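You operate a simulated robot arm through the tools that you are given. There is no shell and no other tool. Be economical: measure what you need, move in short steps, check, and stop when the job is done.

You are at the controls of a simulated robot arm. One attempt, no reset.

JOB
Tip bottle D till its bubble is in the trap, then stand it in the middle deep drawer.
Fine: shut that drawer again. Set down upright: what you pick out. Where these are worked on the way, their far stop is far enough and under half their travel is too little: middle deep drawer.

Only the result counts: the job must be done as asked and must still hold three seconds after the hand-in. Knocking over, shifting, dropping, spilling or breaking anything else fails it.

ROBOT AND FRAMES
A 7-joint arm with a two-finger parallel gripper on a trunk, on a base that drives. Base frame: it is fixed to the floor where the robot stands at the start and does not move with it; the origin is under the middle of the robot, x ahead of it, y to its left, z up; the surface under the hand at the start is at about z = 900. Units: mm, degrees, N and s.
With the tool pointing down near the work surface it reaches from about 100 to 600 mm from the robot's upright axis, wherever it stands. Its first joint turns from -166.0 to 166.0 degrees. Places, roughly: inside of the middle deep drawer [600, 100, 200]; middle deep drawer [500, 100, 300]. Payload 1.57 kg.
The TCP is the grasp point between the finger pads, 30 mm short of the fingertips. In the tool frame z runs along the fingers and y along their closing line. Largest opening 80 mm; finger width 17, thickness 12; the body of the gripper, 40 by 82 mm, starts 80 mm behind the TCP.
Orientation is told as [roll, pitch, yaw] about the base's x, y, z axes, in that order, counted from this pose: with the fingers straight down and closing along the base's y, the tool's x points along the base's -x, its y along +y and its z along -z.

CONTROLS
- The arm moves only by the tool play_rows. Its argument "rows" is a list of rows, each an object (a shift or turn left out is 0, a gripper value left out holds the last) with "xyz": the shift along the tool's x, y, z in units of 50 mm (1.0 is 50 mm), a list of three; "angular": the turn, a rotation vector about the tool's x, y, z in units of 4 degrees (1.0 is 4 degrees), a list of three; "hand": the opening, from 0 (shut) to 1 (fully open). In form: [{"xyz": [tx, ty, tz], "angular": [wx, wy, wz], "hand": hand}, ...]. A call has 1 to 12 rows; each row shifts and turns the commanded pose from where the row before left it, along the tool's axes as they then stand. A call with a number of a shift or a turn outside -1 to 1 is refused whole. Rows are played at 5 a second. More than 50 mm and 8.6 degrees between two rows, or a gripper value outside its range, and nothing of the call is played. A pose out of reach is approached as far as the arm can. The call stops where the force on the tool passes 40 N (or 10 N more than at its start, if that is more) or the arm is blocked; 0.2 s more then pass. Each finger travels about 72 mm/s and halts on what it meets, pressing with about 26 N; the grip force reading is that of the motor and also rises with nothing between the fingers. The clock runs only during rows and for 0.2 s after the last one: add rows that do not move to give the fingers time. It gives the time, the measured TCP pose, the force on the tool (base axes), the opening and the grip force at its end, in the units of the frame above (readings bear some noise), with the torque about the TCP (base axes, N m) and any sound that the robot's microphone picked up.
- Cameras (640 x 400 px; columns grow to the right, rows downward): "scene" is now at [215.9, 43.2, 1545.4]; the picture's right is [0.72, -0.69, 0.00], its down [-0.61, -0.64, -0.47] and it looks along [0.32, 0.34, -0.88] (base axes); focal length 214 px, centre (320, 200). "wrist" rides on the gripper at [72, -7, -122] in the tool frame; the picture's right is [0.09, 1.00, 0.00], its down [-0.84, 0.08, -0.54] and it looks along [-0.54, 0.05, 0.84] (tool axes); focal length 238 px, centre (320, 200). There is no depth. A picture from a camera that has moved, and an enlarged one, comes with that camera's place and axes in the base frame and with its lens.
- get_image(camera): a new picture of that camera. No time passes.
- slide_trunk(by): slides the trunk up (or, below 0, down) by that many mm; the arm and the scene camera ride with it, the base frame stays. It gives what a move gives, with no picture.
- base_move(legs): drives the robot by 1 to 6 legs, each [ahead, left, turn to the left] in mm, mm and degrees, along the robot's own axes; the way and the turn of a leg run together, so that a leg with both is an arc; at most 1500 mm and 180 degrees a leg. The arm and the cameras ride along, it lands a little off, and it stops where it bumps. It gives what a move gives.
- aim_head(pan, tilt): turns the head with the scene camera to pan (to the left, within 86 degrees either way) and tilt (down, from -29 to 69), counted from straight ahead of the robot. It gives what a move gives.
- enlarge(camera, box): a new picture of the part [left, top, right, bottom] of that camera's present view, enlarged. No time passes.
- hand_in(): hands the job in; it is judged then, once.

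Go step by step. Nothing tells you exact positions but the pictures and the camera data: compare them with the known pose of the tool, close in by small moves and look again before you grip or let go. The budget is 120 turns and 82 pictures, counting those below and the enlarged ones. Unless the task says otherwise, let go and move clear before handing in, and close with one line.

The tools are called after "Emit:" as name(argument=value, ...) on one line, values as JSON. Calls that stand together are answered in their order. play_rows: Moves the arm, as the interface text tells. Its arguments: {"type":"object","properties":{"rows":{"type":"array"}},"required":["rows"]} The other tools are called the same way: slide_trunk (by) slides the trunk up or down; base_move (legs) drives the base; aim_head (pan, tilt) turns the head that bears the scene camera; get_image (camera) takes a picture; enlarge (camera, box) takes an enlarged picture of a part of a camera's view; hand_in () hands the job in.

At the start:

```text
clock: 0.0
eef_pos: [299.1, 266.0, 999.2]
tool_rot: [0.0, 0.1, 0.0]
ft_force: [-0.3, 0.0, 0.4]
moment: [0.02, 0.03, -0.03]
width: 79.9
grasp_force: 0.0
trunk travel left (down, up): [-799.0, 191.0]
robot x, y, heading: [0.9, 1.2, 0.2]
head pan, tilt: [46.4, 62.0]
```

scene: 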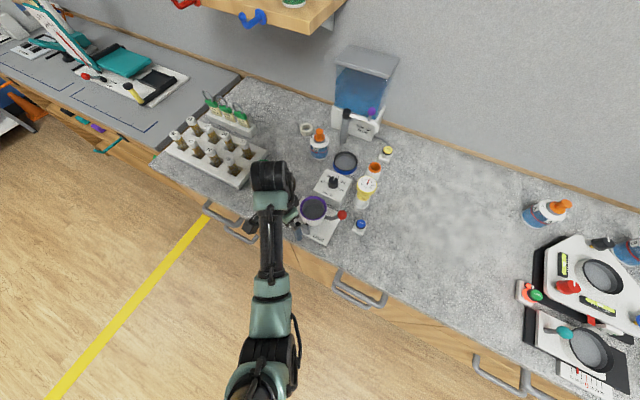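
wrist: 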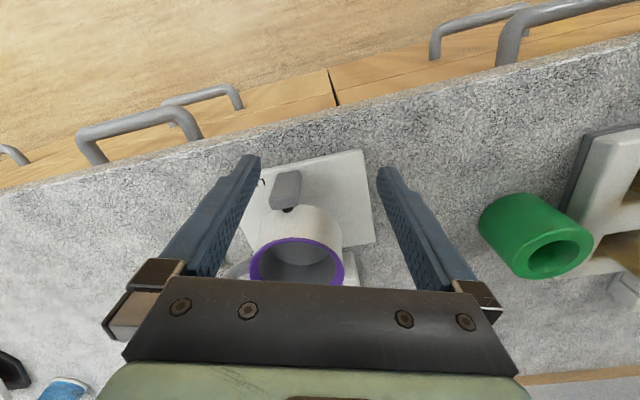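

I see a bench with a rack, bottles and instruments, and drawers beneath. I need to find bottle D, so I will enlarge parts of the view.

Emit:
enlarge(camera="scene", box=[150, 80, 410, 250])

Emit:
enlarge(camera="scene", box=[480, 180, 640, 400])

Emit:
enlarge(camera="scene", box=[0, 0, 240, 170])

```text
2.35 times, centred on (280, 165) of scene
camera zoom: at [215.9, 43.2, 1545.4], right [0.72, -0.69, 0.0], down [-0.61, -0.64, -0.47], along [0.32, 0.34, -0.88], focal length 505 px, centre (414, 282)
```

zoom: 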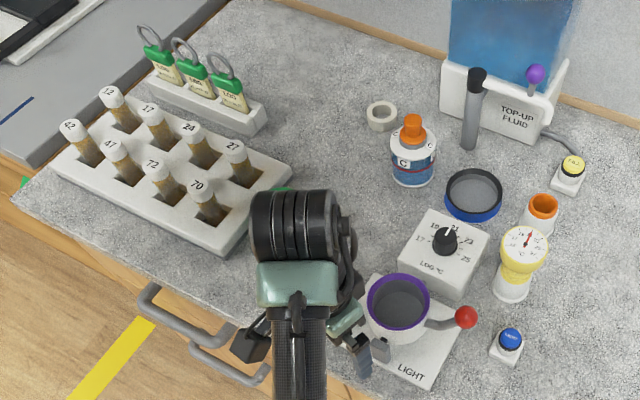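

```text
1.82 times, centred on (560, 290) of scene
camera zoom: at [215.9, 43.2, 1545.4], right [0.72, -0.69, 0.0], down [-0.61, -0.64, -0.47], along [0.32, 0.34, -0.88], focal length 390 px, centre (-116, 36)
```

zoom: 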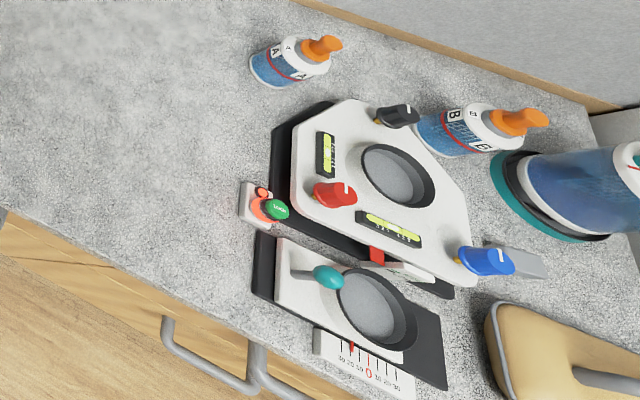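

```text
2.35 times, centred on (120, 85) of scene
camera zoom: at [215.9, 43.2, 1545.4], right [0.72, -0.69, 0.0], down [-0.61, -0.64, -0.47], along [0.32, 0.34, -0.88], focal length 505 px, centre (791, 471)
```

zoom: 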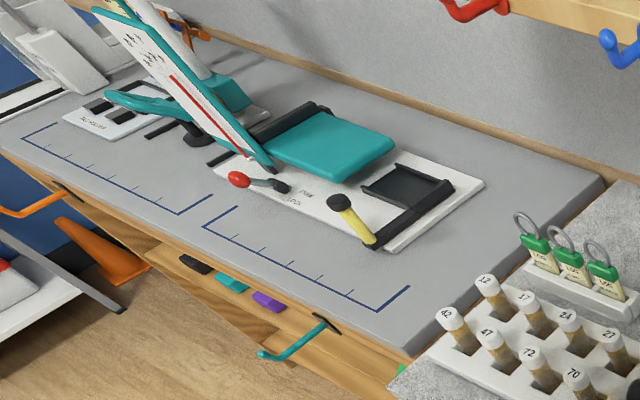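

I see bottles A, B and C/G but not D yet. I will pan the head to look around.

Emit:
aim_head(pan=-10, tilt=40)

Emit:
get_image(camera="scene")

Emit:
aim_head(pan=-80, tilt=40)

Emit:
get_image(camera="scene")

```text
clock: 1.3
eef_pos: [299.0, 265.9, 999.9]
tool_rot: [-0.1, 0.0, 0.0]
ft_force: [0.1, 0.1, 0.1]
moment: [0.03, -0.02, 0.03]
width: 80.2
grasp_force: 0.1
trunk travel left (down, up): [-799.0, 191.0]
robot x, y, heading: [-4.2, -1.2, 0.4]
head pan, tilt: [-10.0, 40.0]
```

```text
76 pictures are left
camera scene: at [255.3, -18.1, 1574.4], right [-0.17, -0.98, 0.0], down [-0.63, 0.11, -0.77], along [0.75, -0.13, -0.64], focal length 214 px, centre (320, 200)
```

scene: 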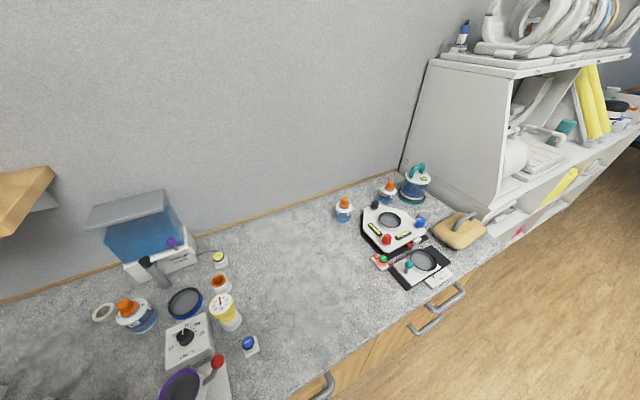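

```text
clock: 2.7
eef_pos: [299.7, 266.1, 1000.7]
tool_rot: [0.0, 0.1, 0.0]
ft_force: [0.5, -0.2, -0.1]
moment: [0.02, -0.01, 0.01]
width: 80.0
grasp_force: 0.1
trunk travel left (down, up): [-799.0, 191.0]
robot x, y, heading: [-2.8, -3.1, 0.1]
head pan, tilt: [-80.0, 40.0]
```

```text
75 pictures are left
camera scene: at [186.5, -87.1, 1574.5], right [-0.98, -0.17, 0.0], down [-0.11, 0.63, -0.77], along [0.13, -0.75, -0.64], focal length 214 px, centre (320, 200)
```

scene: 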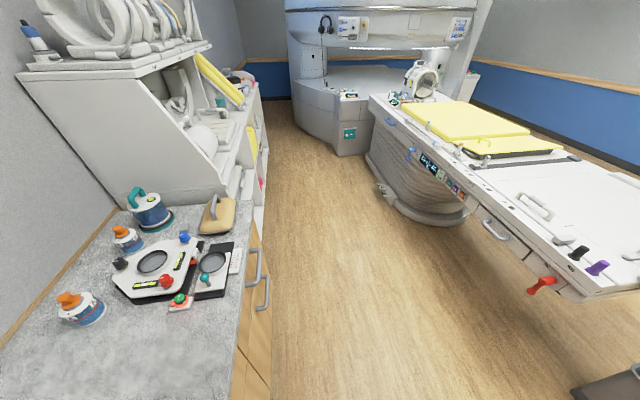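

Emit:
enlarge(camera="scene", box=[50, 170, 240, 330])

Emit:
enlarge(camera="scene", box=[0, 0, 120, 80])

Emit:
aim_head(pan=40, tilt=35)

Emit:
get_image(camera="scene")

```text
2.50 times, centred on (145, 250) of scene
camera zoom: at [186.5, -87.1, 1574.5], right [-0.98, -0.17, 0.0], down [-0.11, 0.63, -0.77], along [0.13, -0.75, -0.64], focal length 536 px, centre (758, 75)
```

zoom: 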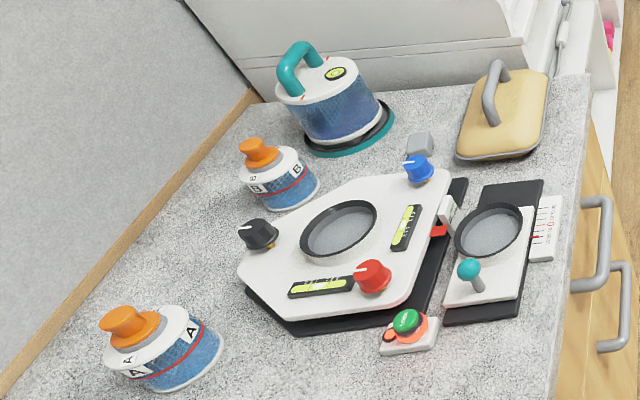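

```text
5.00 times, centred on (60, 40) of scene
camera zoom: at [186.5, -87.1, 1574.5], right [-0.98, -0.17, 0.0], down [-0.11, 0.63, -0.77], along [0.13, -0.75, -0.64], focal length 1072 px, centre (1620, 1000)
```

zoom: 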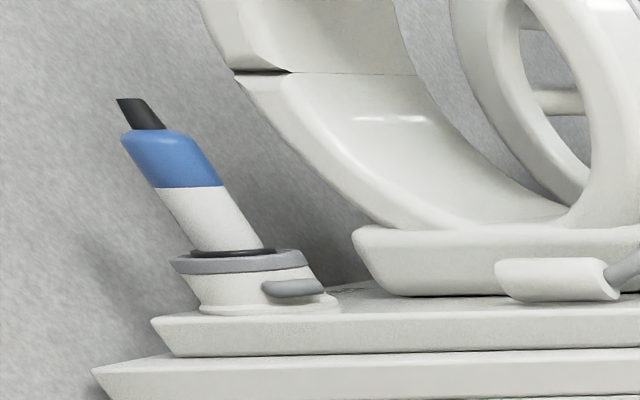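

```text
clock: 4.7
eef_pos: [300.0, 265.0, 1000.4]
tool_rot: [0.0, 0.1, 0.0]
ft_force: [-0.2, -0.1, 0.3]
moment: [-0.02, 0.01, -0.03]
width: 80.1
grasp_force: 0.0
trunk travel left (down, up): [-799.0, 191.0]
robot x, y, heading: [-1.9, -2.2, -0.0]
head pan, tilt: [40.0, 35.0]
```

```text
72 pictures are left
camera scene: at [239.1, 53.1, 1582.0], right [0.64, -0.77, 0.0], down [-0.44, -0.37, -0.82], along [0.63, 0.53, -0.57], focal length 214 px, centre (320, 200)
```

scene: 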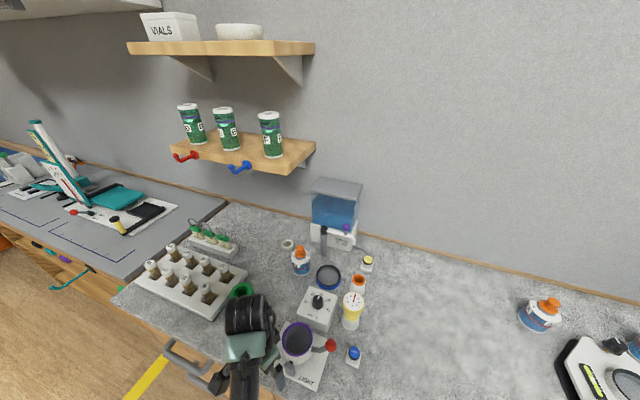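

Three green bottles stand on the lower wooden shelf; I will read their labels.

Emit:
enlarge(camera="scene", box=[160, 95, 330, 185])

Emit:
enlarge(camera="scene", box=[270, 165, 380, 280])

```text
3.76 times, centred on (245, 140) of scene
camera zoom: at [239.1, 53.1, 1582.0], right [0.64, -0.77, 0.0], down [-0.44, -0.37, -0.82], along [0.63, 0.53, -0.57], focal length 807 px, centre (602, 426)
```

zoom: 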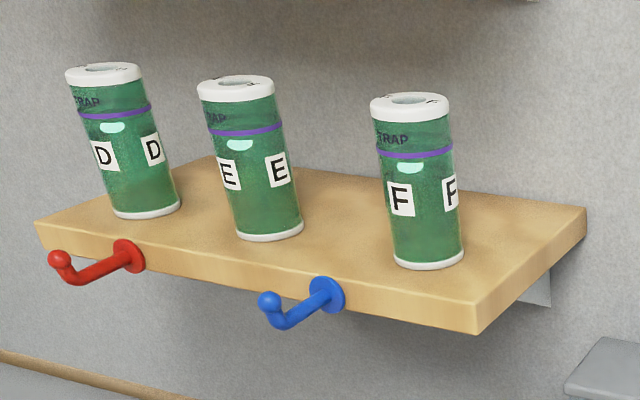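

```text
3.48 times, centred on (325, 222) of scene
camera zoom: at [239.1, 53.1, 1582.0], right [0.64, -0.77, 0.0], down [-0.44, -0.37, -0.82], along [0.63, 0.53, -0.57], focal length 746 px, centre (303, 122)
```

zoom: 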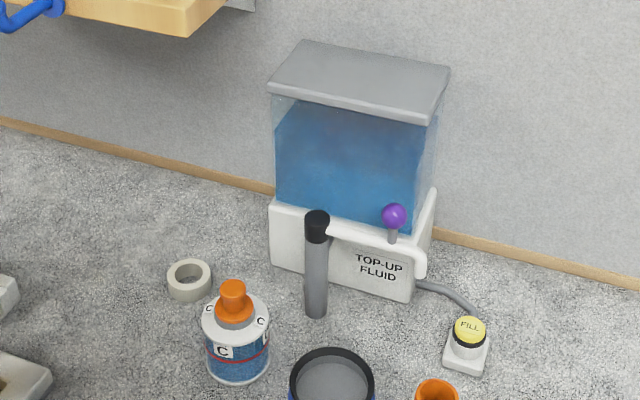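

Bottle D stands on the lower wall shelf at the left, its trap region above the purple ring. First I deal with the drawer: raise the arm, back off, turn square to the counter, and look at the drawer fronts.

Emit:
slide_trunk(by=150)

Emit:
base_move(legs=[[-350, 0, 0], [0, 0, 17]])

Emit:
aim_head(pan=0, tilt=45)

Emit:
get_image(camera="scene")

```text
clock: 6.4
eef_pos: [299.0, 266.2, 1150.4]
tool_rot: [0.1, -0.1, 0.0]
ft_force: [0.6, 0.3, 0.1]
moment: [-0.01, 0.02, 0.02]
width: 80.1
grasp_force: 0.0
trunk travel left (down, up): [-949.0, 41.0]
robot x, y, heading: [0.5, -1.0, 0.1]
head pan, tilt: [40.0, 35.0]
```

```text
clock: 9.7
eef_pos: [-140.3, 341.5, 1149.4]
tool_rot: [0.0, 0.0, 17.1]
ft_force: [0.0, 1.2, -0.6]
moment: [0.01, -0.01, 0.0]
width: 80.3
grasp_force: 0.1
trunk travel left (down, up): [-949.0, 41.0]
robot x, y, heading: [-345.4, 4.2, 17.3]
head pan, tilt: [40.0, 35.0]
```

```text
clock: 10.7
eef_pos: [-141.2, 342.2, 1150.4]
tool_rot: [-0.1, 0.0, 17.2]
ft_force: [0.4, 0.1, -0.3]
moment: [0.0, 0.0, -0.01]
width: 79.8
grasp_force: 0.1
trunk travel left (down, up): [-949.0, 41.0]
robot x, y, heading: [-347.0, -3.3, 17.5]
head pan, tilt: [0.0, 45.0]
```

```text
69 pictures are left
camera scene: at [-106.4, 70.6, 1717.2], right [0.3, -0.95, 0.0], down [-0.68, -0.21, -0.71], along [0.68, 0.21, -0.71], focal length 214 px, centre (320, 200)
```

scene: 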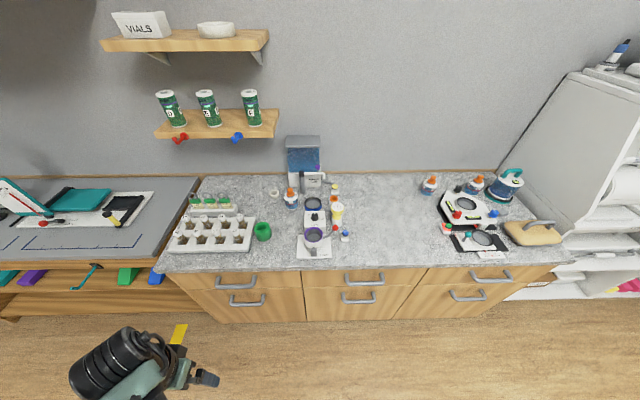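

Emit:
enlarge(camera="scene", box=[290, 230, 430, 330])

Emit:
enlarge(camera="scene", box=[140, 70, 300, 170])

```text
4.00 times, centred on (360, 280) of scene
camera zoom: at [-106.4, 70.6, 1717.2], right [0.3, -0.95, 0.0], down [-0.68, -0.21, -0.71], along [0.68, 0.21, -0.71], focal length 858 px, centre (160, -120)
```

zoom: 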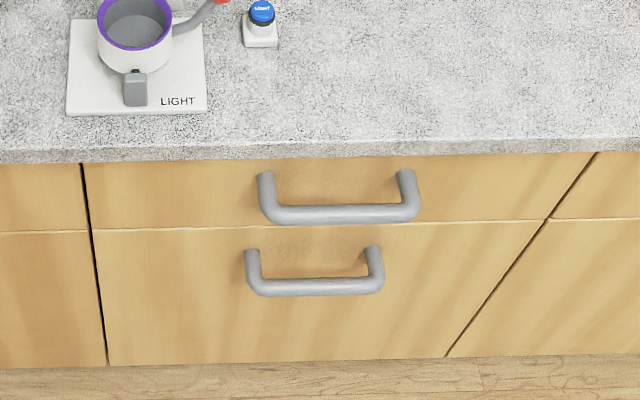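

```text
4.00 times, centred on (220, 120) of scene
camera zoom: at [-106.4, 70.6, 1717.2], right [0.3, -0.95, 0.0], down [-0.68, -0.21, -0.71], along [0.68, 0.21, -0.71], focal length 858 px, centre (720, 520)
```

zoom: 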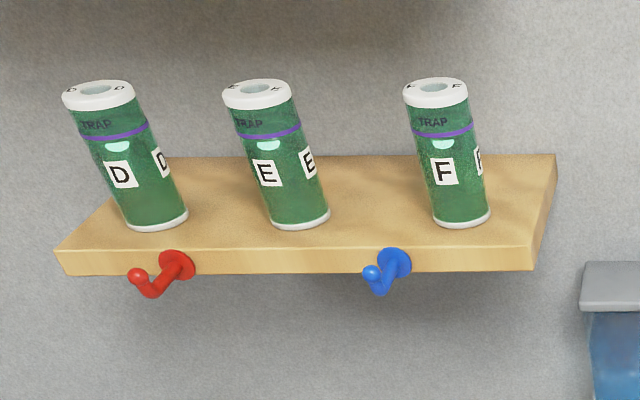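

I now have the layout: the counter is turned about 17.4°, bottle D's base is roughly 795 mm out along the wall normal and at z≈1295, and the middle deep drawer's handle is at z≈650. Next I bring the arm to the middle and start tipping the tool to horizontal for the handle.

Emit:
play_rows(rows=[{"xyz": [-0.6, -1, 0]}, {"xyz": [-0.6, -1, 0]}, {"xyz": [-0.6, -1, 0]}, {"xyz": [-0.6, -1, 0]}, {"xyz": [-0.6, -1, 0]}, {"angular": [0, -1, 0]}, {"angular": [0, -1, 0]}, {"angular": [0, -1, 0]}, {"angular": [0, -1, 0]}, {"angular": [0, -1, 0]}, {"angular": [0, -1, 0]}, {"angular": [0, -1, 0]}])

Emit:
play_rows(rows=[{"angular": [0, -1, 0]}, {"angular": [0, -1, 0]}, {"angular": [0, -1, 0]}, {"angular": [0, -1, 0]}, {"angular": [0, -1, 0]}, {"angular": [0, -1, 0]}, {"angular": [0, -1, 0]}, {"angular": [0, -1, 0]}, {"angular": [0, -1, 0]}, {"angular": [0, -1, 0]}, {"angular": [0, -1, 0]}, {"angular": [0, -1, 0]}])

```text
refused: row 1 steps farther than a row can; nothing moved
```

```text
clock: 13.3
eef_pos: [-139.7, 341.3, 1149.4]
tool_rot: [0.0, -48.2, 17.3]
ft_force: [0.2, 0.7, -0.2]
moment: [-0.01, 0.0, -0.01]
width: 80.0
grasp_force: 0.0
trunk travel left (down, up): [-949.0, 41.0]
robot x, y, heading: [-348.1, 2.8, 17.1]
head pan, tilt: [0.0, 45.0]
```

Emit:
play_rows(rows=[{"xyz": [0, -1, 0]}, {"xyz": [0, -1, 0]}, {"xyz": [0, -1, 0]}, {"xyz": [0, -1, 0]}, {"xyz": [0, -1, 0]}, {"angular": [0, -1, 0]}, {"angular": [0, -1, 0]}, {"angular": [0, -1, 0]}, {"angular": [0, -1, 0]}, {"angular": [0, -1, 0]}, {"angular": [0, -1, 0]}, {"angular": [0, -1, 0]}])

Emit:
play_rows(rows=[{"angular": [0, -1, 0]}, {"angular": [0, -1, 0]}, {"angular": [0, -1, 0]}, {"angular": [0, -0.45, 0]}, {"xyz": [0, 0, 1]}, {"xyz": [0, 0, 1]}, {"xyz": [0, 0, 1]}])

Emit:
play_rows(rows=[{"angular": [0, 0, 1]}, {"angular": [0, 0, 1]}, {"angular": [0, 0, 1]}, {"angular": [0, 0, 1]}, {"angular": [0, 0, 1]}, {"angular": [0, 0, 1]}, {"angular": [0, 0, 1]}, {"angular": [0, 0, 1]}, {"angular": [0, 0, 1]}, {"angular": [0, 0, 1]}, {"angular": [0, 0, 1]}, {"angular": [0, 0, 1]}])

Emit:
play_rows(rows=[{"angular": [0, 0, 1]}, {"angular": [0, 0, 1]}, {"angular": [0, 0, 1]}, {"angular": [0, 0, 1]}, {"angular": [0, 0, 1]}, {"angular": [0, 0, 1]}, {"angular": [0, 0, 1]}, {"angular": [0, 0, 1]}, {"angular": [0, 0, 1]}, {"angular": [0, 0, 1]}, {"angular": [0, 0, 0.5]}])

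```text
clock: 15.9
eef_pos: [-66.7, 104.0, 1149.1]
tool_rot: [-0.1, -76.2, 17.3]
ft_force: [1.2, -0.5, 0.2]
moment: [0.01, 0.01, 0.01]
width: 79.9
grasp_force: 0.1
trunk travel left (down, up): [-949.0, 41.0]
robot x, y, heading: [-348.9, 1.7, 17.2]
head pan, tilt: [0.0, 45.0]
```

```text
clock: 17.5
eef_pos: [79.1, 147.9, 1148.7]
tool_rot: [-2.3, -89.7, 19.5]
ft_force: [-0.7, -0.2, 0.1]
moment: [-0.03, 0.01, -0.03]
width: 79.7
grasp_force: 0.0
trunk travel left (down, up): [-949.0, 41.0]
robot x, y, heading: [-350.1, -1.9, 17.3]
head pan, tilt: [0.0, 45.0]
```

```text
clock: 20.1
eef_pos: [75.5, 146.9, 1149.5]
tool_rot: [89.8, -41.8, -72.6]
ft_force: [-0.7, -0.8, -0.4]
moment: [0.0, 0.04, 0.02]
width: 80.3
grasp_force: 0.0
trunk travel left (down, up): [-949.0, 41.0]
robot x, y, heading: [-348.3, -5.2, 17.3]
head pan, tilt: [0.0, 45.0]
```

```text
clock: 22.5
eef_pos: [76.4, 146.9, 1148.4]
tool_rot: [89.8, 0.2, -72.8]
ft_force: [-0.1, 0.1, 0.5]
moment: [0.01, -0.02, -0.02]
width: 79.9
grasp_force: 0.0
trunk travel left (down, up): [-949.0, 41.0]
robot x, y, heading: [-345.6, 1.5, 17.2]
head pan, tilt: [0.0, 45.0]
```

Emit:
base_move(legs=[[0, -198, 0]])

Emit:
slide_trunk(by=-490)

Emit:
aim_head(pan=0, tilt=35)

Emit:
get_image(camera="scene")

Emit:
get_image(camera="wrist")

```text
clock: 24.1
eef_pos: [133.5, -38.1, 1149.5]
tool_rot: [89.9, 0.0, -72.7]
ft_force: [0.6, 0.6, 1.5]
moment: [-0.03, 0.06, 0.0]
width: 80.0
grasp_force: 0.2
trunk travel left (down, up): [-949.0, 41.0]
robot x, y, heading: [-293.2, -187.6, 17.3]
head pan, tilt: [0.0, 45.0]
```

```text
refused: -490 is not a number from -400 to 400
```

```text
clock: 24.8
eef_pos: [133.8, -38.3, 1149.0]
tool_rot: [89.8, -0.1, -72.8]
ft_force: [0.5, 0.0, 0.7]
moment: [-0.02, -0.02, -0.01]
width: 79.8
grasp_force: 0.1
trunk travel left (down, up): [-949.0, 41.0]
robot x, y, heading: [-292.1, -185.5, 17.1]
head pan, tilt: [0.0, 35.0]
```

```text
66 pictures are left
camera scene: at [-42.2, -113.9, 1732.0], right [0.3, -0.95, 0.0], down [-0.55, -0.17, -0.82], along [0.78, 0.24, -0.57], focal length 214 px, centre (320, 200)
```

scene: 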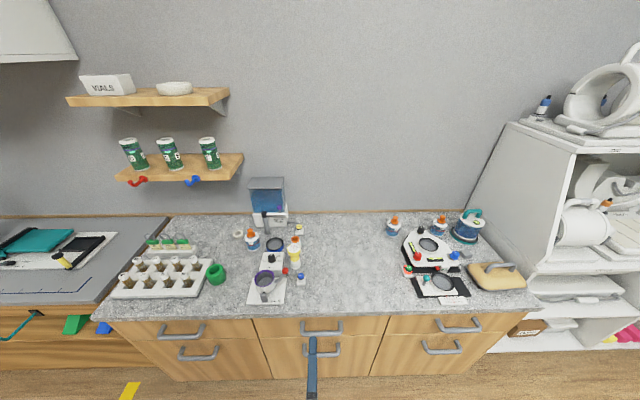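

```text
65 pictures are left
camera wrist: at [-4.1, -5.7, 1143.3], right [-0.02, 0.09, 1.0], down [-0.27, -0.96, 0.08], along [0.96, -0.27, 0.05], focal length 238 px, centre (320, 200)
```

wrist: 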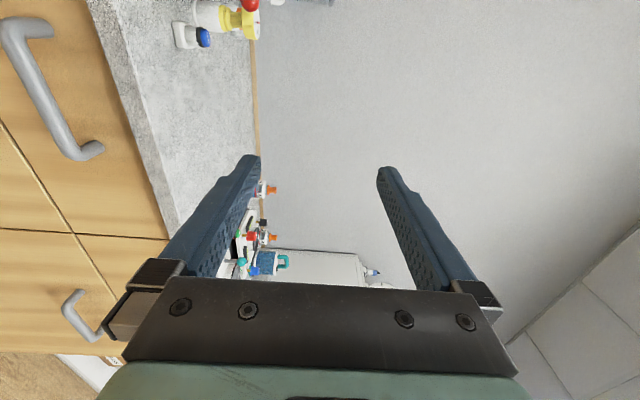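

Emit:
slide_trunk(by=-400)

Emit:
slide_trunk(by=-90)

Emit:
aim_head(pan=0, tilt=45)

Emit:
get_image(camera="scene")

Emit:
get_image(camera="wrist")

```text
clock: 28.6
eef_pos: [134.1, -37.4, 748.6]
tool_rot: [89.7, 0.0, -72.8]
ft_force: [0.5, -0.3, 0.7]
moment: [-0.01, 0.01, -0.03]
width: 79.8
grasp_force: 0.1
trunk travel left (down, up): [-549.0, 441.0]
robot x, y, heading: [-287.0, -181.9, 17.0]
head pan, tilt: [0.0, 35.0]
```

```text
clock: 29.9
eef_pos: [134.6, -37.9, 659.9]
tool_rot: [89.7, 0.0, -72.7]
ft_force: [-0.3, 0.7, 0.3]
moment: [-0.05, 0.01, -0.01]
width: 79.8
grasp_force: 0.0
trunk travel left (down, up): [-459.0, 531.0]
robot x, y, heading: [-289.0, -188.2, 17.0]
head pan, tilt: [0.0, 35.0]
```

```text
clock: 30.6
eef_pos: [133.8, -37.5, 658.3]
tool_rot: [89.8, 0.0, -72.6]
ft_force: [0.9, 0.2, 0.6]
moment: [0.0, -0.02, 0.0]
width: 80.2
grasp_force: 0.1
trunk travel left (down, up): [-459.0, 531.0]
robot x, y, heading: [-290.9, -189.7, 17.3]
head pan, tilt: [0.0, 45.0]
```

```text
64 pictures are left
camera scene: at [-48.9, -115.1, 1227.3], right [0.3, -0.95, 0.0], down [-0.67, -0.21, -0.71], along [0.68, 0.21, -0.71], focal length 214 px, centre (320, 200)
```

scene: 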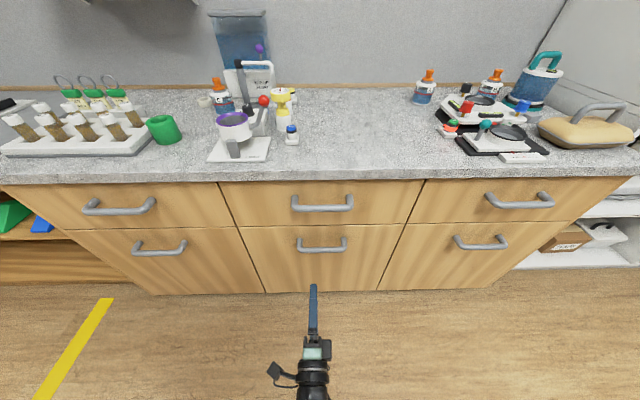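

```text
63 pictures are left
camera wrist: at [-4.2, -5.3, 653.3], right [-0.02, 0.09, 1.0], down [-0.27, -0.96, 0.08], along [0.96, -0.27, 0.05], focal length 238 px, centre (320, 200)
```

wrist: 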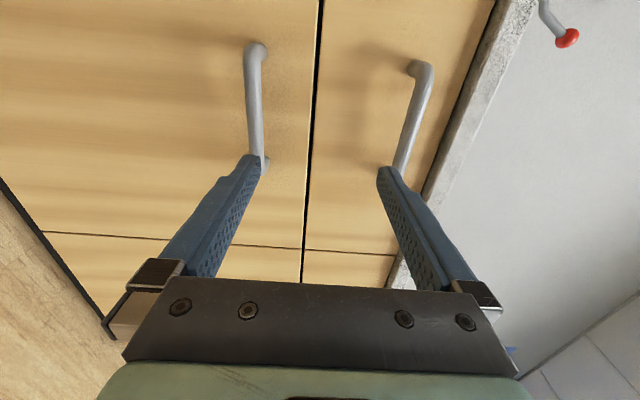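

Triangulated, the lower middle handle bar is at n≈330 along the counter normal, z≈566. I lower the trunk, shift and drive in short, then check.

Emit:
slide_trunk(by=-92)

Emit:
base_move(legs=[[130, -22, 0]])

Emit:
get_image(camera="wrist")

Emit:
get_image(camera="scene")

```text
clock: 31.9
eef_pos: [133.7, -38.3, 567.0]
tool_rot: [89.9, 0.0, -72.7]
ft_force: [-0.4, 0.3, 0.6]
moment: [0.01, -0.01, -0.01]
width: 79.9
grasp_force: 0.0
trunk travel left (down, up): [-367.0, 623.0]
robot x, y, heading: [-292.7, -184.0, 17.4]
head pan, tilt: [0.0, 45.0]
```

```text
clock: 33.2
eef_pos: [264.8, -19.6, 566.5]
tool_rot: [89.8, -0.1, -72.7]
ft_force: [-0.2, -0.9, 0.2]
moment: [-0.01, -0.02, 0.02]
width: 80.2
grasp_force: 0.1
trunk travel left (down, up): [-367.0, 623.0]
robot x, y, heading: [-159.3, -170.1, 17.3]
head pan, tilt: [0.0, 45.0]
```

```text
62 pictures are left
camera wrist: at [126.9, 12.5, 561.2], right [-0.02, 0.09, 1.0], down [-0.27, -0.96, 0.08], along [0.96, -0.27, 0.05], focal length 238 px, centre (320, 200)
```

wrist: 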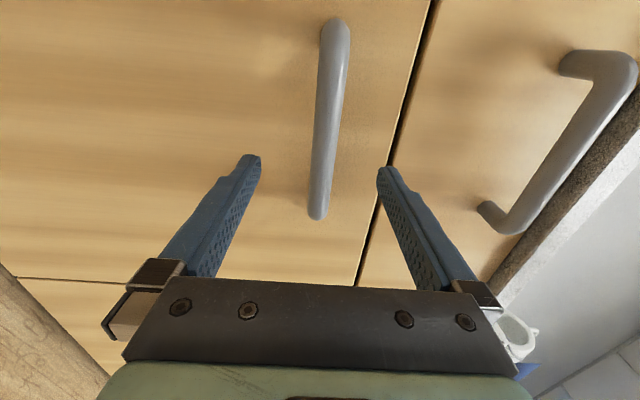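

```text
61 pictures are left
camera scene: at [82.3, -97.3, 1135.2], right [0.3, -0.95, 0.0], down [-0.68, -0.21, -0.71], along [0.68, 0.21, -0.71], focal length 214 px, centre (320, 200)
```

scene: 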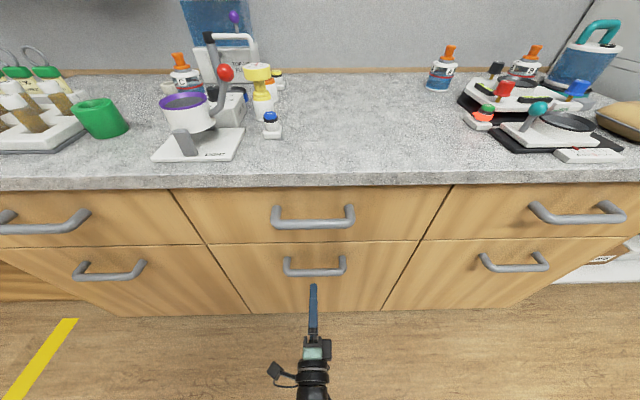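

Emit:
play_rows(rows=[{"xyz": [0, 0.12, 0.5]}, {"xyz": [0, 0, 0.5]}, {"xyz": [0, 0, 0.3]}])

Emit:
get_image(camera="wrist")

```text
clock: 34.0
eef_pos: [326.9, -0.4, 573.0]
tool_rot: [89.9, 0.0, -72.7]
ft_force: [0.2, 0.3, -0.2]
moment: [0.02, 0.01, 0.03]
width: 79.9
grasp_force: 0.1
trunk travel left (down, up): [-367.0, 623.0]
robot x, y, heading: [-158.2, -168.3, 17.1]
head pan, tilt: [0.0, 45.0]
```

```text
60 pictures are left
camera wrist: at [188.8, 32.1, 566.7], right [-0.02, 0.09, 1.0], down [-0.27, -0.96, 0.08], along [0.96, -0.27, 0.05], focal length 238 px, centre (320, 200)
```

wrist: 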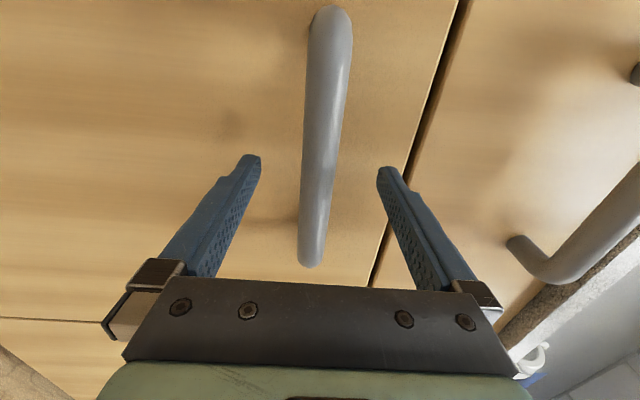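

Emit:
play_rows(rows=[{"xyz": [0, 0, 0.3]}, {}, {"hand": 0}, {"hand": 0}, {"hand": 0}, {"hand": 0}])

Emit:
get_image(camera="wrist")

```text
clock: 35.4
eef_pos: [340.8, 3.3, 570.9]
tool_rot: [89.6, 0.0, -72.7]
ft_force: [0.5, 0.5, -6.5]
moment: [0.01, 0.06, 0.15]
width: 22.0
grasp_force: 34.4
trunk travel left (down, up): [-367.0, 623.0]
robot x, y, heading: [-157.0, -166.4, 17.3]
head pan, tilt: [0.0, 45.0]
```

```text
59 pictures are left
camera wrist: at [202.5, 36.2, 565.5], right [-0.02, 0.09, 1.0], down [-0.27, -0.96, 0.08], along [0.96, -0.27, 0.04], focal length 238 px, centre (320, 200)
```

wrist: 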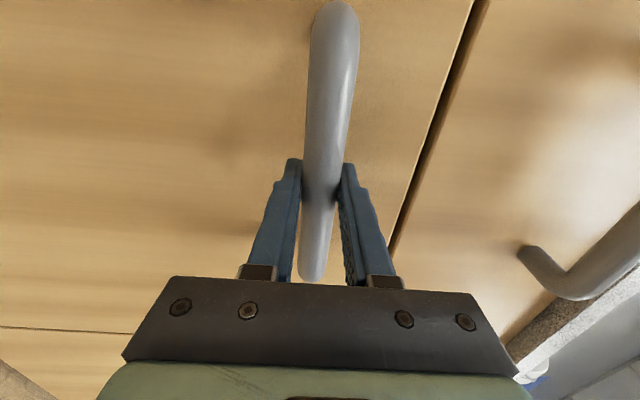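

The bar is held (22 mm). I pull by driving straight back.

Emit:
base_move(legs=[[-150, 0, 0]])

Emit:
get_image(camera="scene")

```text
clock: 36.8
eef_pos: [200.1, -43.9, 570.7]
tool_rot: [89.7, 0.0, -73.0]
ft_force: [3.7, -17.2, -12.3]
moment: [-0.09, -0.01, -0.5]
width: 21.4
grasp_force: 34.7
trunk travel left (down, up): [-367.0, 623.0]
robot x, y, heading: [-300.7, -212.3, 17.4]
head pan, tilt: [0.0, 45.0]
```

```text
58 pictures are left
camera scene: at [-58.1, -141.5, 1134.9], right [0.3, -0.95, 0.0], down [-0.68, -0.21, -0.71], along [0.67, 0.21, -0.71], focal length 214 px, centre (320, 200)
```

scene: 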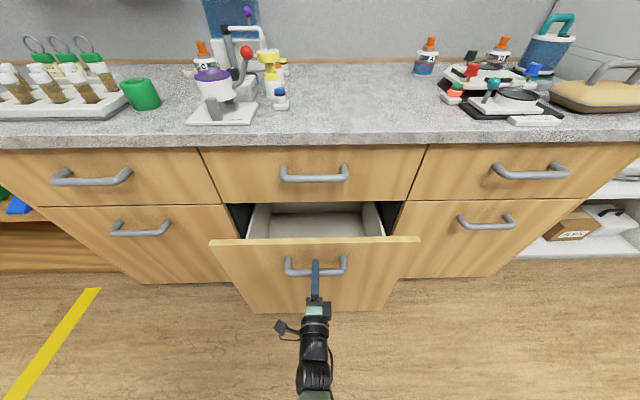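

The drawer is opening; I keep pulling toward its far stop.

Emit:
base_move(legs=[[-120, 0, 0]])

Emit:
base_move(legs=[[-100, 0, 0]])

Emit:
get_image(camera="scene")

```text
clock: 38.0
eef_pos: [87.8, -81.1, 570.4]
tool_rot: [89.6, 0.0, -73.2]
ft_force: [3.2, -11.8, -2.7]
moment: [-0.12, 0.02, -0.35]
width: 21.9
grasp_force: 34.4
trunk travel left (down, up): [-367.0, 623.0]
robot x, y, heading: [-417.4, -248.1, 17.3]
head pan, tilt: [0.0, 45.0]
```

```text
clock: 39.1
eef_pos: [-6.7, -112.2, 570.6]
tool_rot: [89.7, 0.0, -73.7]
ft_force: [2.1, -11.5, 0.2]
moment: [-0.12, -0.01, -0.35]
width: 21.7
grasp_force: 34.8
trunk travel left (down, up): [-367.0, 623.0]
robot x, y, heading: [-508.1, -275.8, 17.7]
head pan, tilt: [0.0, 45.0]
```

```text
57 pictures are left
camera scene: at [-267.3, -206.8, 1135.2], right [0.3, -0.96, 0.0], down [-0.68, -0.21, -0.71], along [0.68, 0.21, -0.71], focal length 214 px, centre (320, 200)
```

scene: 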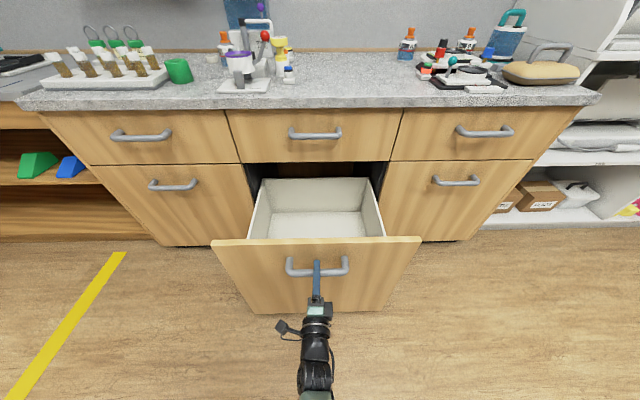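

Emit:
base_move(legs=[[-60, 0, 0]])

Emit:
get_image(camera="scene")

```text
clock: 40.1
eef_pos: [-65.2, -131.3, 571.4]
tool_rot: [89.7, 0.0, -73.7]
ft_force: [-3.3, 0.6, 2.2]
moment: [0.36, -0.21, -0.59]
width: 21.7
grasp_force: 34.9
trunk travel left (down, up): [-367.0, 623.0]
robot x, y, heading: [-570.2, -293.6, 17.3]
head pan, tilt: [0.0, 45.0]
```

```text
56 pictures are left
camera scene: at [-325.4, -224.2, 1135.5], right [0.3, -0.95, 0.0], down [-0.68, -0.21, -0.71], along [0.68, 0.21, -0.71], focal length 214 px, centre (320, 200)
```

scene: 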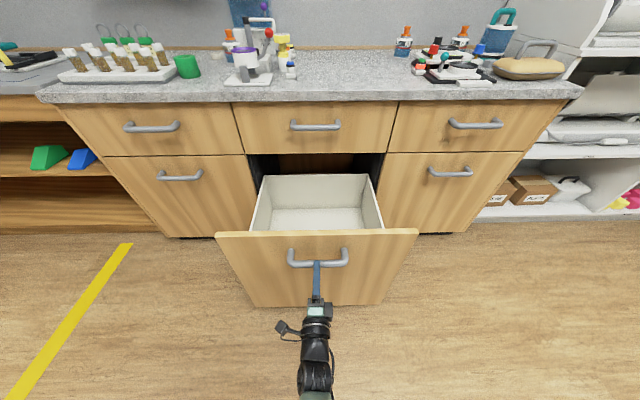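

The drawer has hit its far stop (fingers slid slightly on the bar). I release, back off, and look into the drawer from higher up.

Emit:
play_rows(rows=[{"hand": 1}, {"hand": 1}, {"hand": 1}])

Emit:
base_move(legs=[[-90, 0, 0]])

Emit:
slide_trunk(by=400)

Emit:
get_image(camera="scene")

```text
clock: 40.9
eef_pos: [-65.5, -131.6, 570.9]
tool_rot: [89.7, 0.0, -73.6]
ft_force: [0.2, -0.2, 0.4]
moment: [0.01, 0.03, -0.01]
width: 80.1
grasp_force: 0.0
trunk travel left (down, up): [-367.0, 623.0]
robot x, y, heading: [-567.2, -295.9, 17.1]
head pan, tilt: [0.0, 45.0]
```

```text
clock: 42.0
eef_pos: [-150.4, -157.0, 570.1]
tool_rot: [89.7, -0.1, -73.6]
ft_force: [-0.5, -0.3, 0.5]
moment: [-0.03, -0.03, 0.01]
width: 80.0
grasp_force: 0.1
trunk travel left (down, up): [-367.0, 623.0]
robot x, y, heading: [-651.8, -321.6, 17.3]
head pan, tilt: [0.0, 45.0]
```

```text
clock: 45.9
eef_pos: [-151.8, -157.8, 970.4]
tool_rot: [89.7, 0.0, -73.5]
ft_force: [0.4, 0.9, -1.7]
moment: [0.01, 0.02, 0.02]
width: 80.1
grasp_force: 0.0
trunk travel left (down, up): [-767.0, 223.0]
robot x, y, heading: [-652.2, -318.0, 17.3]
head pan, tilt: [0.0, 45.0]
```

```text
55 pictures are left
camera scene: at [-410.2, -250.7, 1535.2], right [0.3, -0.96, 0.0], down [-0.68, -0.21, -0.71], along [0.68, 0.21, -0.71], focal length 214 px, centre (320, 200)
```

scene: 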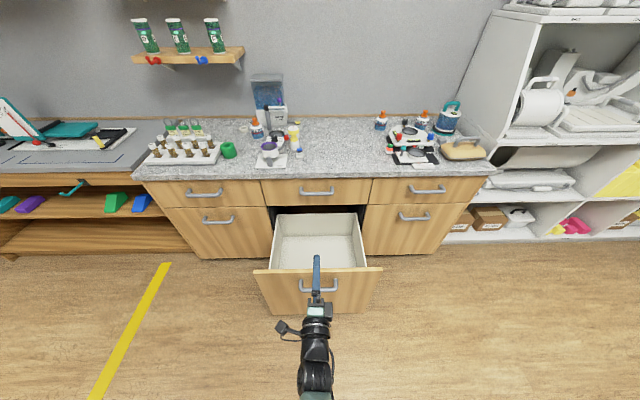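

The drawer is open and empty, floor at roughly z≈240. Now I turn the tool back to a side grasp (undo the roll) for fetching bottle D.

Emit:
play_rows(rows=[{"angular": [0, 0, -1]}, {"angular": [0, 0, -1]}, {"angular": [0, 0, -1]}, {"angular": [0, 0, -1]}, {"angular": [0, 0, -1]}, {"angular": [0, 0, -1]}, {"angular": [0, 0, -1]}, {"angular": [0, 0, -1]}, {"angular": [0, 0, -1]}, {"angular": [0, 0, -1]}, {"angular": [0, 0, -1]}, {"angular": [0, 0, -1]}])

Emit:
play_rows(rows=[{"angular": [0, 0, -1]}, {"angular": [0, 0, -1]}, {"angular": [0, 0, -1]}, {"angular": [0, 0, -1]}, {"angular": [0, 0, -1]}, {"angular": [0, 0, -1]}, {"angular": [0, 0, -1]}, {"angular": [0, 0, -1]}, {"angular": [0, 0, -1]}, {"angular": [0, 0, -1]}, {"angular": [0, 0, -0.5]}])

Emit:
play_rows(rows=[{"angular": [0, 1, 0]}, {"angular": [0, 1, 0]}, {"angular": [0, 1, 0]}, {"angular": [0, 1, 0]}, {"angular": [0, 1, 0]}, {"angular": [0, 1, 0]}, {"angular": [0, 1, 0]}, {"angular": [0, 1, 0]}, {"angular": [0, 1, 0]}, {"angular": [0, 1, 0]}, {"angular": [0, 1, 0]}, {"angular": [0, 1, 0]}])

Emit:
slide_trunk(by=222)

Emit:
base_move(legs=[[0, 780, 0]])

Emit:
aim_head(pan=0, tilt=20)

Emit:
get_image(camera="scene")

```text
clock: 48.5
eef_pos: [-151.2, -157.5, 970.1]
tool_rot: [89.4, -48.1, -73.4]
ft_force: [-0.3, 0.0, -0.6]
moment: [-0.01, 0.0, 0.03]
width: 79.7
grasp_force: 0.0
trunk travel left (down, up): [-767.0, 223.0]
robot x, y, heading: [-649.8, -320.5, 16.9]
head pan, tilt: [0.0, 45.0]
```

```text
clock: 50.9
eef_pos: [-149.9, -156.8, 970.6]
tool_rot: [-12.4, -89.6, 28.8]
ft_force: [0.9, 0.2, -0.3]
moment: [-0.01, 0.03, -0.01]
width: 80.2
grasp_force: 0.0
trunk travel left (down, up): [-767.0, 223.0]
robot x, y, heading: [-649.9, -320.6, 17.0]
head pan, tilt: [0.0, 45.0]
```

```text
clock: 53.5
eef_pos: [-150.6, -157.3, 970.0]
tool_rot: [0.0, -41.6, 16.5]
ft_force: [0.3, -0.2, 0.3]
moment: [0.0, 0.01, -0.02]
width: 80.0
grasp_force: 0.1
trunk travel left (down, up): [-767.0, 223.0]
robot x, y, heading: [-649.9, -321.9, 17.3]
head pan, tilt: [0.0, 45.0]
```

```text
clock: 55.8
eef_pos: [-150.0, -157.2, 1192.3]
tool_rot: [-0.1, -41.8, 16.4]
ft_force: [0.5, -0.3, 0.4]
moment: [0.0, 0.0, 0.01]
width: 80.0
grasp_force: 0.1
trunk travel left (down, up): [-989.0, 1.0]
robot x, y, heading: [-653.4, -320.5, 17.0]
head pan, tilt: [0.0, 45.0]
```

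```text
clock: 60.0
eef_pos: [-381.6, 587.2, 1193.5]
tool_rot: [0.0, -41.7, 16.6]
ft_force: [0.6, 0.3, 0.3]
moment: [0.02, 0.0, 0.0]
width: 80.2
grasp_force: 0.1
trunk travel left (down, up): [-989.0, 1.0]
robot x, y, heading: [-882.3, 422.8, 17.3]
head pan, tilt: [0.0, 45.0]
```

```text
clock: 60.9
eef_pos: [-382.7, 587.3, 1192.9]
tool_rot: [-0.1, -41.7, 16.6]
ft_force: [0.2, 0.0, -0.3]
moment: [0.0, -0.04, -0.03]
width: 80.3
grasp_force: 0.0
trunk travel left (down, up): [-989.0, 1.0]
robot x, y, heading: [-881.9, 419.8, 17.6]
head pan, tilt: [0.0, 20.0]
```

```text
54 pictures are left
camera scene: at [-630.4, 496.4, 1795.8], right [0.3, -0.95, 0.0], down [-0.33, -0.1, -0.94], along [0.9, 0.28, -0.34], focal length 214 px, centre (320, 200)
```

scene: 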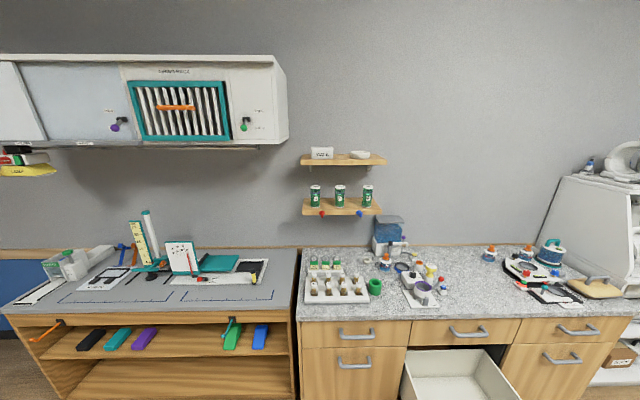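

Emit:
enlarge(camera="scene", box=[295, 140, 395, 220])

```text
5.00 times, centred on (345, 180) of scene
camera zoom: at [-630.4, 496.4, 1795.8], right [0.3, -0.95, 0.0], down [-0.33, -0.1, -0.94], along [0.9, 0.28, -0.34], focal length 1072 px, centre (195, 300)
```

zoom: 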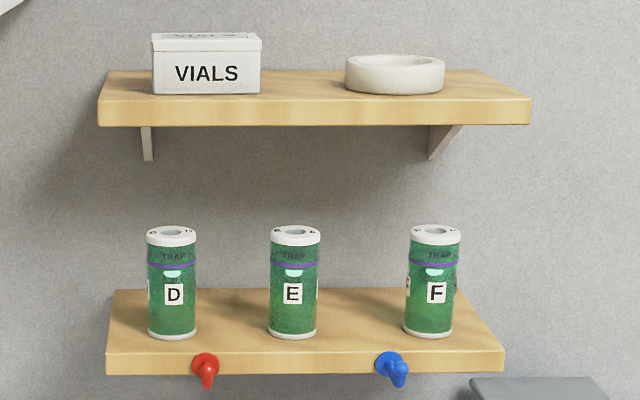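

Bottle D stands at about n≈803, r≈-695, base z≈1298, under an upper shelf whose front edge is at n≈730, z≈1573. I raise the arm and test how far it reaches forward with the tool pitched about 48° below horizontal.

Emit:
play_rows(rows=[{"xyz": [-0.664, 0, -0.747]}, {"xyz": [-0.664, 0, -0.747]}, {"xyz": [-0.664, 0, -0.747]}, {"xyz": [-0.664, 0, -0.747]}, {"xyz": [-0.746, 0, 0.664]}, {"xyz": [-0.746, 0, 0.664]}, {"xyz": [-0.746, 0, 0.664]}, {"xyz": [-0.746, 0, 0.664]}])

```text
clock: 62.7
eef_pos: [-189.4, 645.1, 1391.4]
tool_rot: [0.0, -41.7, 16.5]
ft_force: [0.8, -0.8, -0.3]
moment: [-0.01, -0.01, 0.03]
width: 80.0
grasp_force: 0.0
trunk travel left (down, up): [-989.0, 1.0]
robot x, y, heading: [-882.6, 422.1, 17.5]
head pan, tilt: [0.0, 20.0]
```

Reach is fine at 728 mm ahead. I drive forward toward the shelf, stopping well short.

Emit:
base_move(legs=[[600, 20, 0]])

Emit:
get_image(camera="wrist")

Emit:
get_image(camera="scene")

```text
clock: 66.1
eef_pos: [372.9, 845.9, 1392.5]
tool_rot: [0.1, -41.7, 16.7]
ft_force: [0.5, 0.4, -1.0]
moment: [0.03, -0.02, 0.0]
width: 80.0
grasp_force: 0.0
trunk travel left (down, up): [-989.0, 1.0]
robot x, y, heading: [-314.3, 621.9, 17.5]
head pan, tilt: [0.0, 20.0]
```

```text
52 pictures are left
camera wrist: at [245.1, 801.2, 1436.1], right [-0.35, 0.93, -0.06], down [0.23, 0.15, 0.96], along [0.91, 0.33, -0.27], focal length 238 px, centre (320, 200)
```

wrist: 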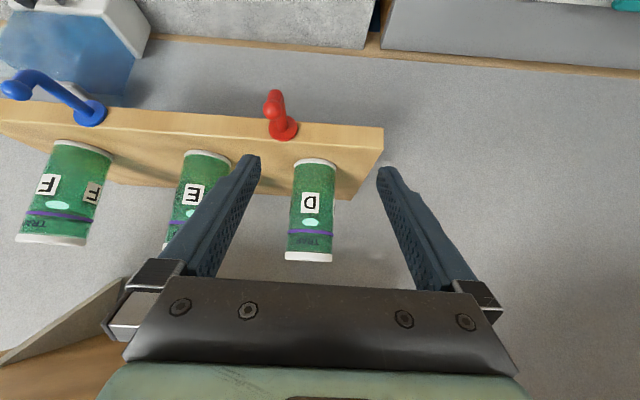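

```text
51 pictures are left
camera scene: at [-65.6, 697.1, 1796.0], right [0.3, -0.95, 0.0], down [-0.33, -0.1, -0.94], along [0.9, 0.28, -0.34], focal length 214 px, centre (320, 200)
```

scene: 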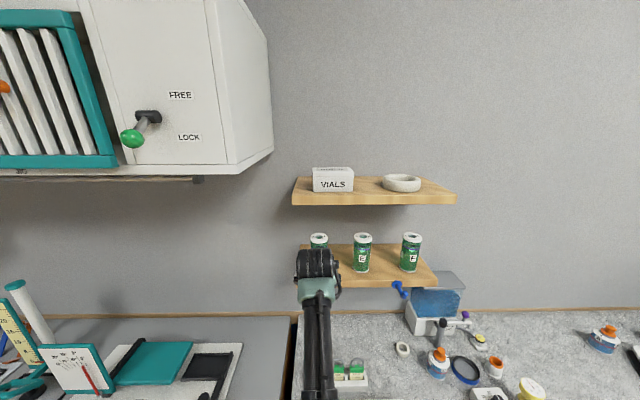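

D is centred between the fingers laterally (within about 2 mm). I zoom on the bottle to understand the trap, then close in further.

Emit:
enlarge(camera="wrist", box=[270, 145, 350, 275])

Emit:
enlarge(camera="scene", box=[340, 225, 430, 280])

Emit:
base_move(legs=[[110, 0, 0]])

Emit:
get_image(camera="wrist")

```text
3.08 times, centred on (310, 210) of wrist
camera zoom: at [245.1, 801.2, 1436.1], right [-0.35, 0.93, -0.06], down [0.23, 0.15, 0.96], along [0.91, 0.33, -0.27], focal length 733 px, centre (351, 169)
```

zoom: 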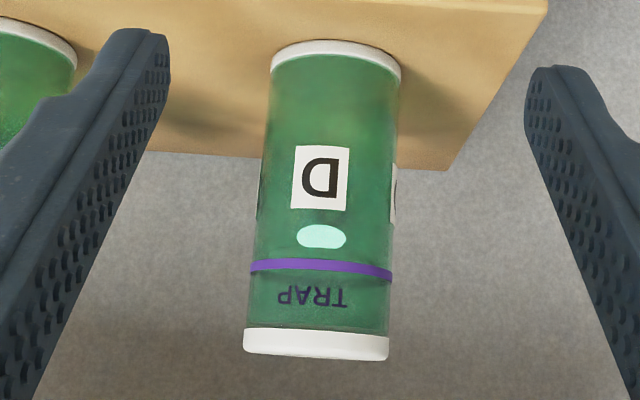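

```text
7.11 times, centred on (385, 252) of scene
camera zoom: at [-65.6, 697.1, 1796.0], right [0.3, -0.95, 0.0], down [-0.33, -0.1, -0.94], along [0.9, 0.28, -0.34], focal length 1525 px, centre (-142, -173)
```

zoom: 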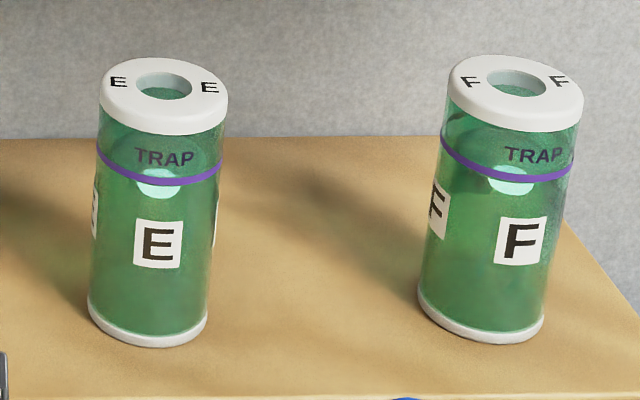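

```text
clock: 67.3
eef_pos: [475.1, 879.5, 1393.2]
tool_rot: [-0.1, -41.9, 16.9]
ft_force: [0.1, -0.5, -0.2]
moment: [-0.03, -0.02, 0.0]
width: 80.3
grasp_force: 0.1
trunk travel left (down, up): [-989.0, 1.0]
robot x, y, heading: [-212.8, 656.6, 17.9]
head pan, tilt: [0.0, 20.0]
```

```text
48 pictures are left
camera wrist: at [348.1, 834.2, 1436.4], right [-0.35, 0.93, -0.06], down [0.23, 0.15, 0.96], along [0.91, 0.33, -0.27], focal length 238 px, centre (320, 200)
```

wrist: 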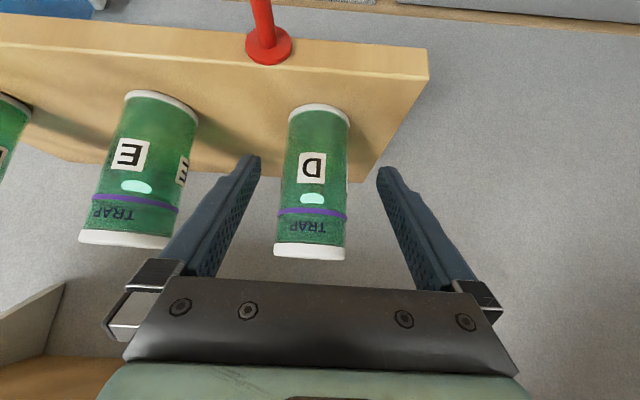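

Emit:
play_rows(rows=[{"xyz": [-0.62, -0.06, 0.55]}, {}])

Emit:
get_image(camera="wrist")

```text
clock: 67.9
eef_pos: [516.2, 889.6, 1392.6]
tool_rot: [0.0, -41.6, 16.9]
ft_force: [-0.2, 0.3, -0.6]
moment: [-0.01, 0.04, -0.02]
width: 79.9
grasp_force: 0.2
trunk travel left (down, up): [-989.0, 1.0]
robot x, y, heading: [-214.1, 652.6, 17.8]
head pan, tilt: [0.0, 20.0]
```

```text
47 pictures are left
camera wrist: at [388.5, 843.9, 1436.3], right [-0.35, 0.93, -0.06], down [0.23, 0.15, 0.96], along [0.91, 0.33, -0.27], focal length 238 px, centre (320, 200)
```

wrist: 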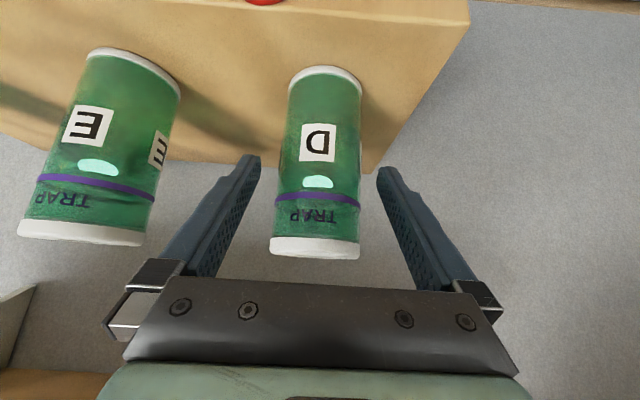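

Emit:
play_rows(rows=[{"xyz": [-0.33, 0, 0.29]}, {"xyz": [-0.33, 0, 0.29]}, {}])

Emit:
get_image(camera="wrist")

Emit:
get_image(camera="scene")

```text
clock: 68.7
eef_pos: [557.8, 901.6, 1395.2]
tool_rot: [-0.1, -42.0, 16.9]
ft_force: [0.1, 0.5, 0.0]
moment: [0.0, 0.0, -0.05]
width: 80.1
grasp_force: 0.2
trunk travel left (down, up): [-989.0, 1.0]
robot x, y, heading: [-214.2, 655.4, 17.8]
head pan, tilt: [0.0, 20.0]
```

```text
46 pictures are left
camera wrist: at [429.8, 856.0, 1437.5], right [-0.35, 0.93, -0.06], down [0.23, 0.15, 0.96], along [0.91, 0.33, -0.27], focal length 238 px, centre (320, 200)
```

wrist: 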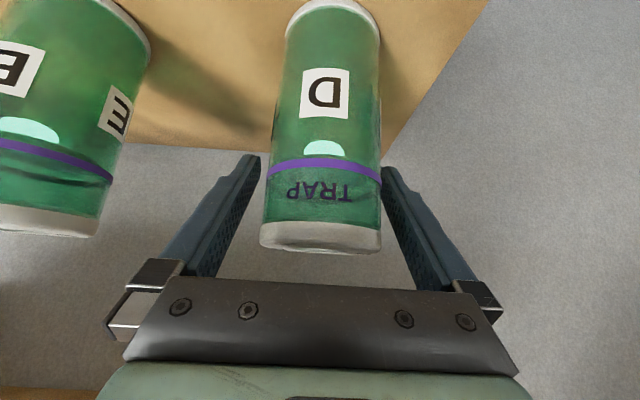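

```text
45 pictures are left
camera scene: at [38.1, 730.2, 1795.9], right [0.3, -0.95, 0.0], down [-0.33, -0.1, -0.94], along [0.9, 0.29, -0.34], focal length 214 px, centre (320, 200)
```

scene: 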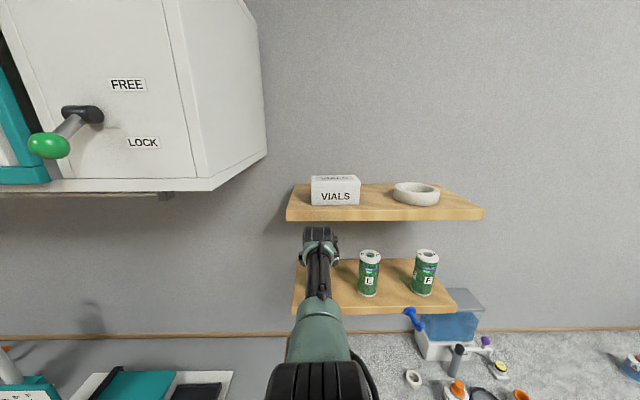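

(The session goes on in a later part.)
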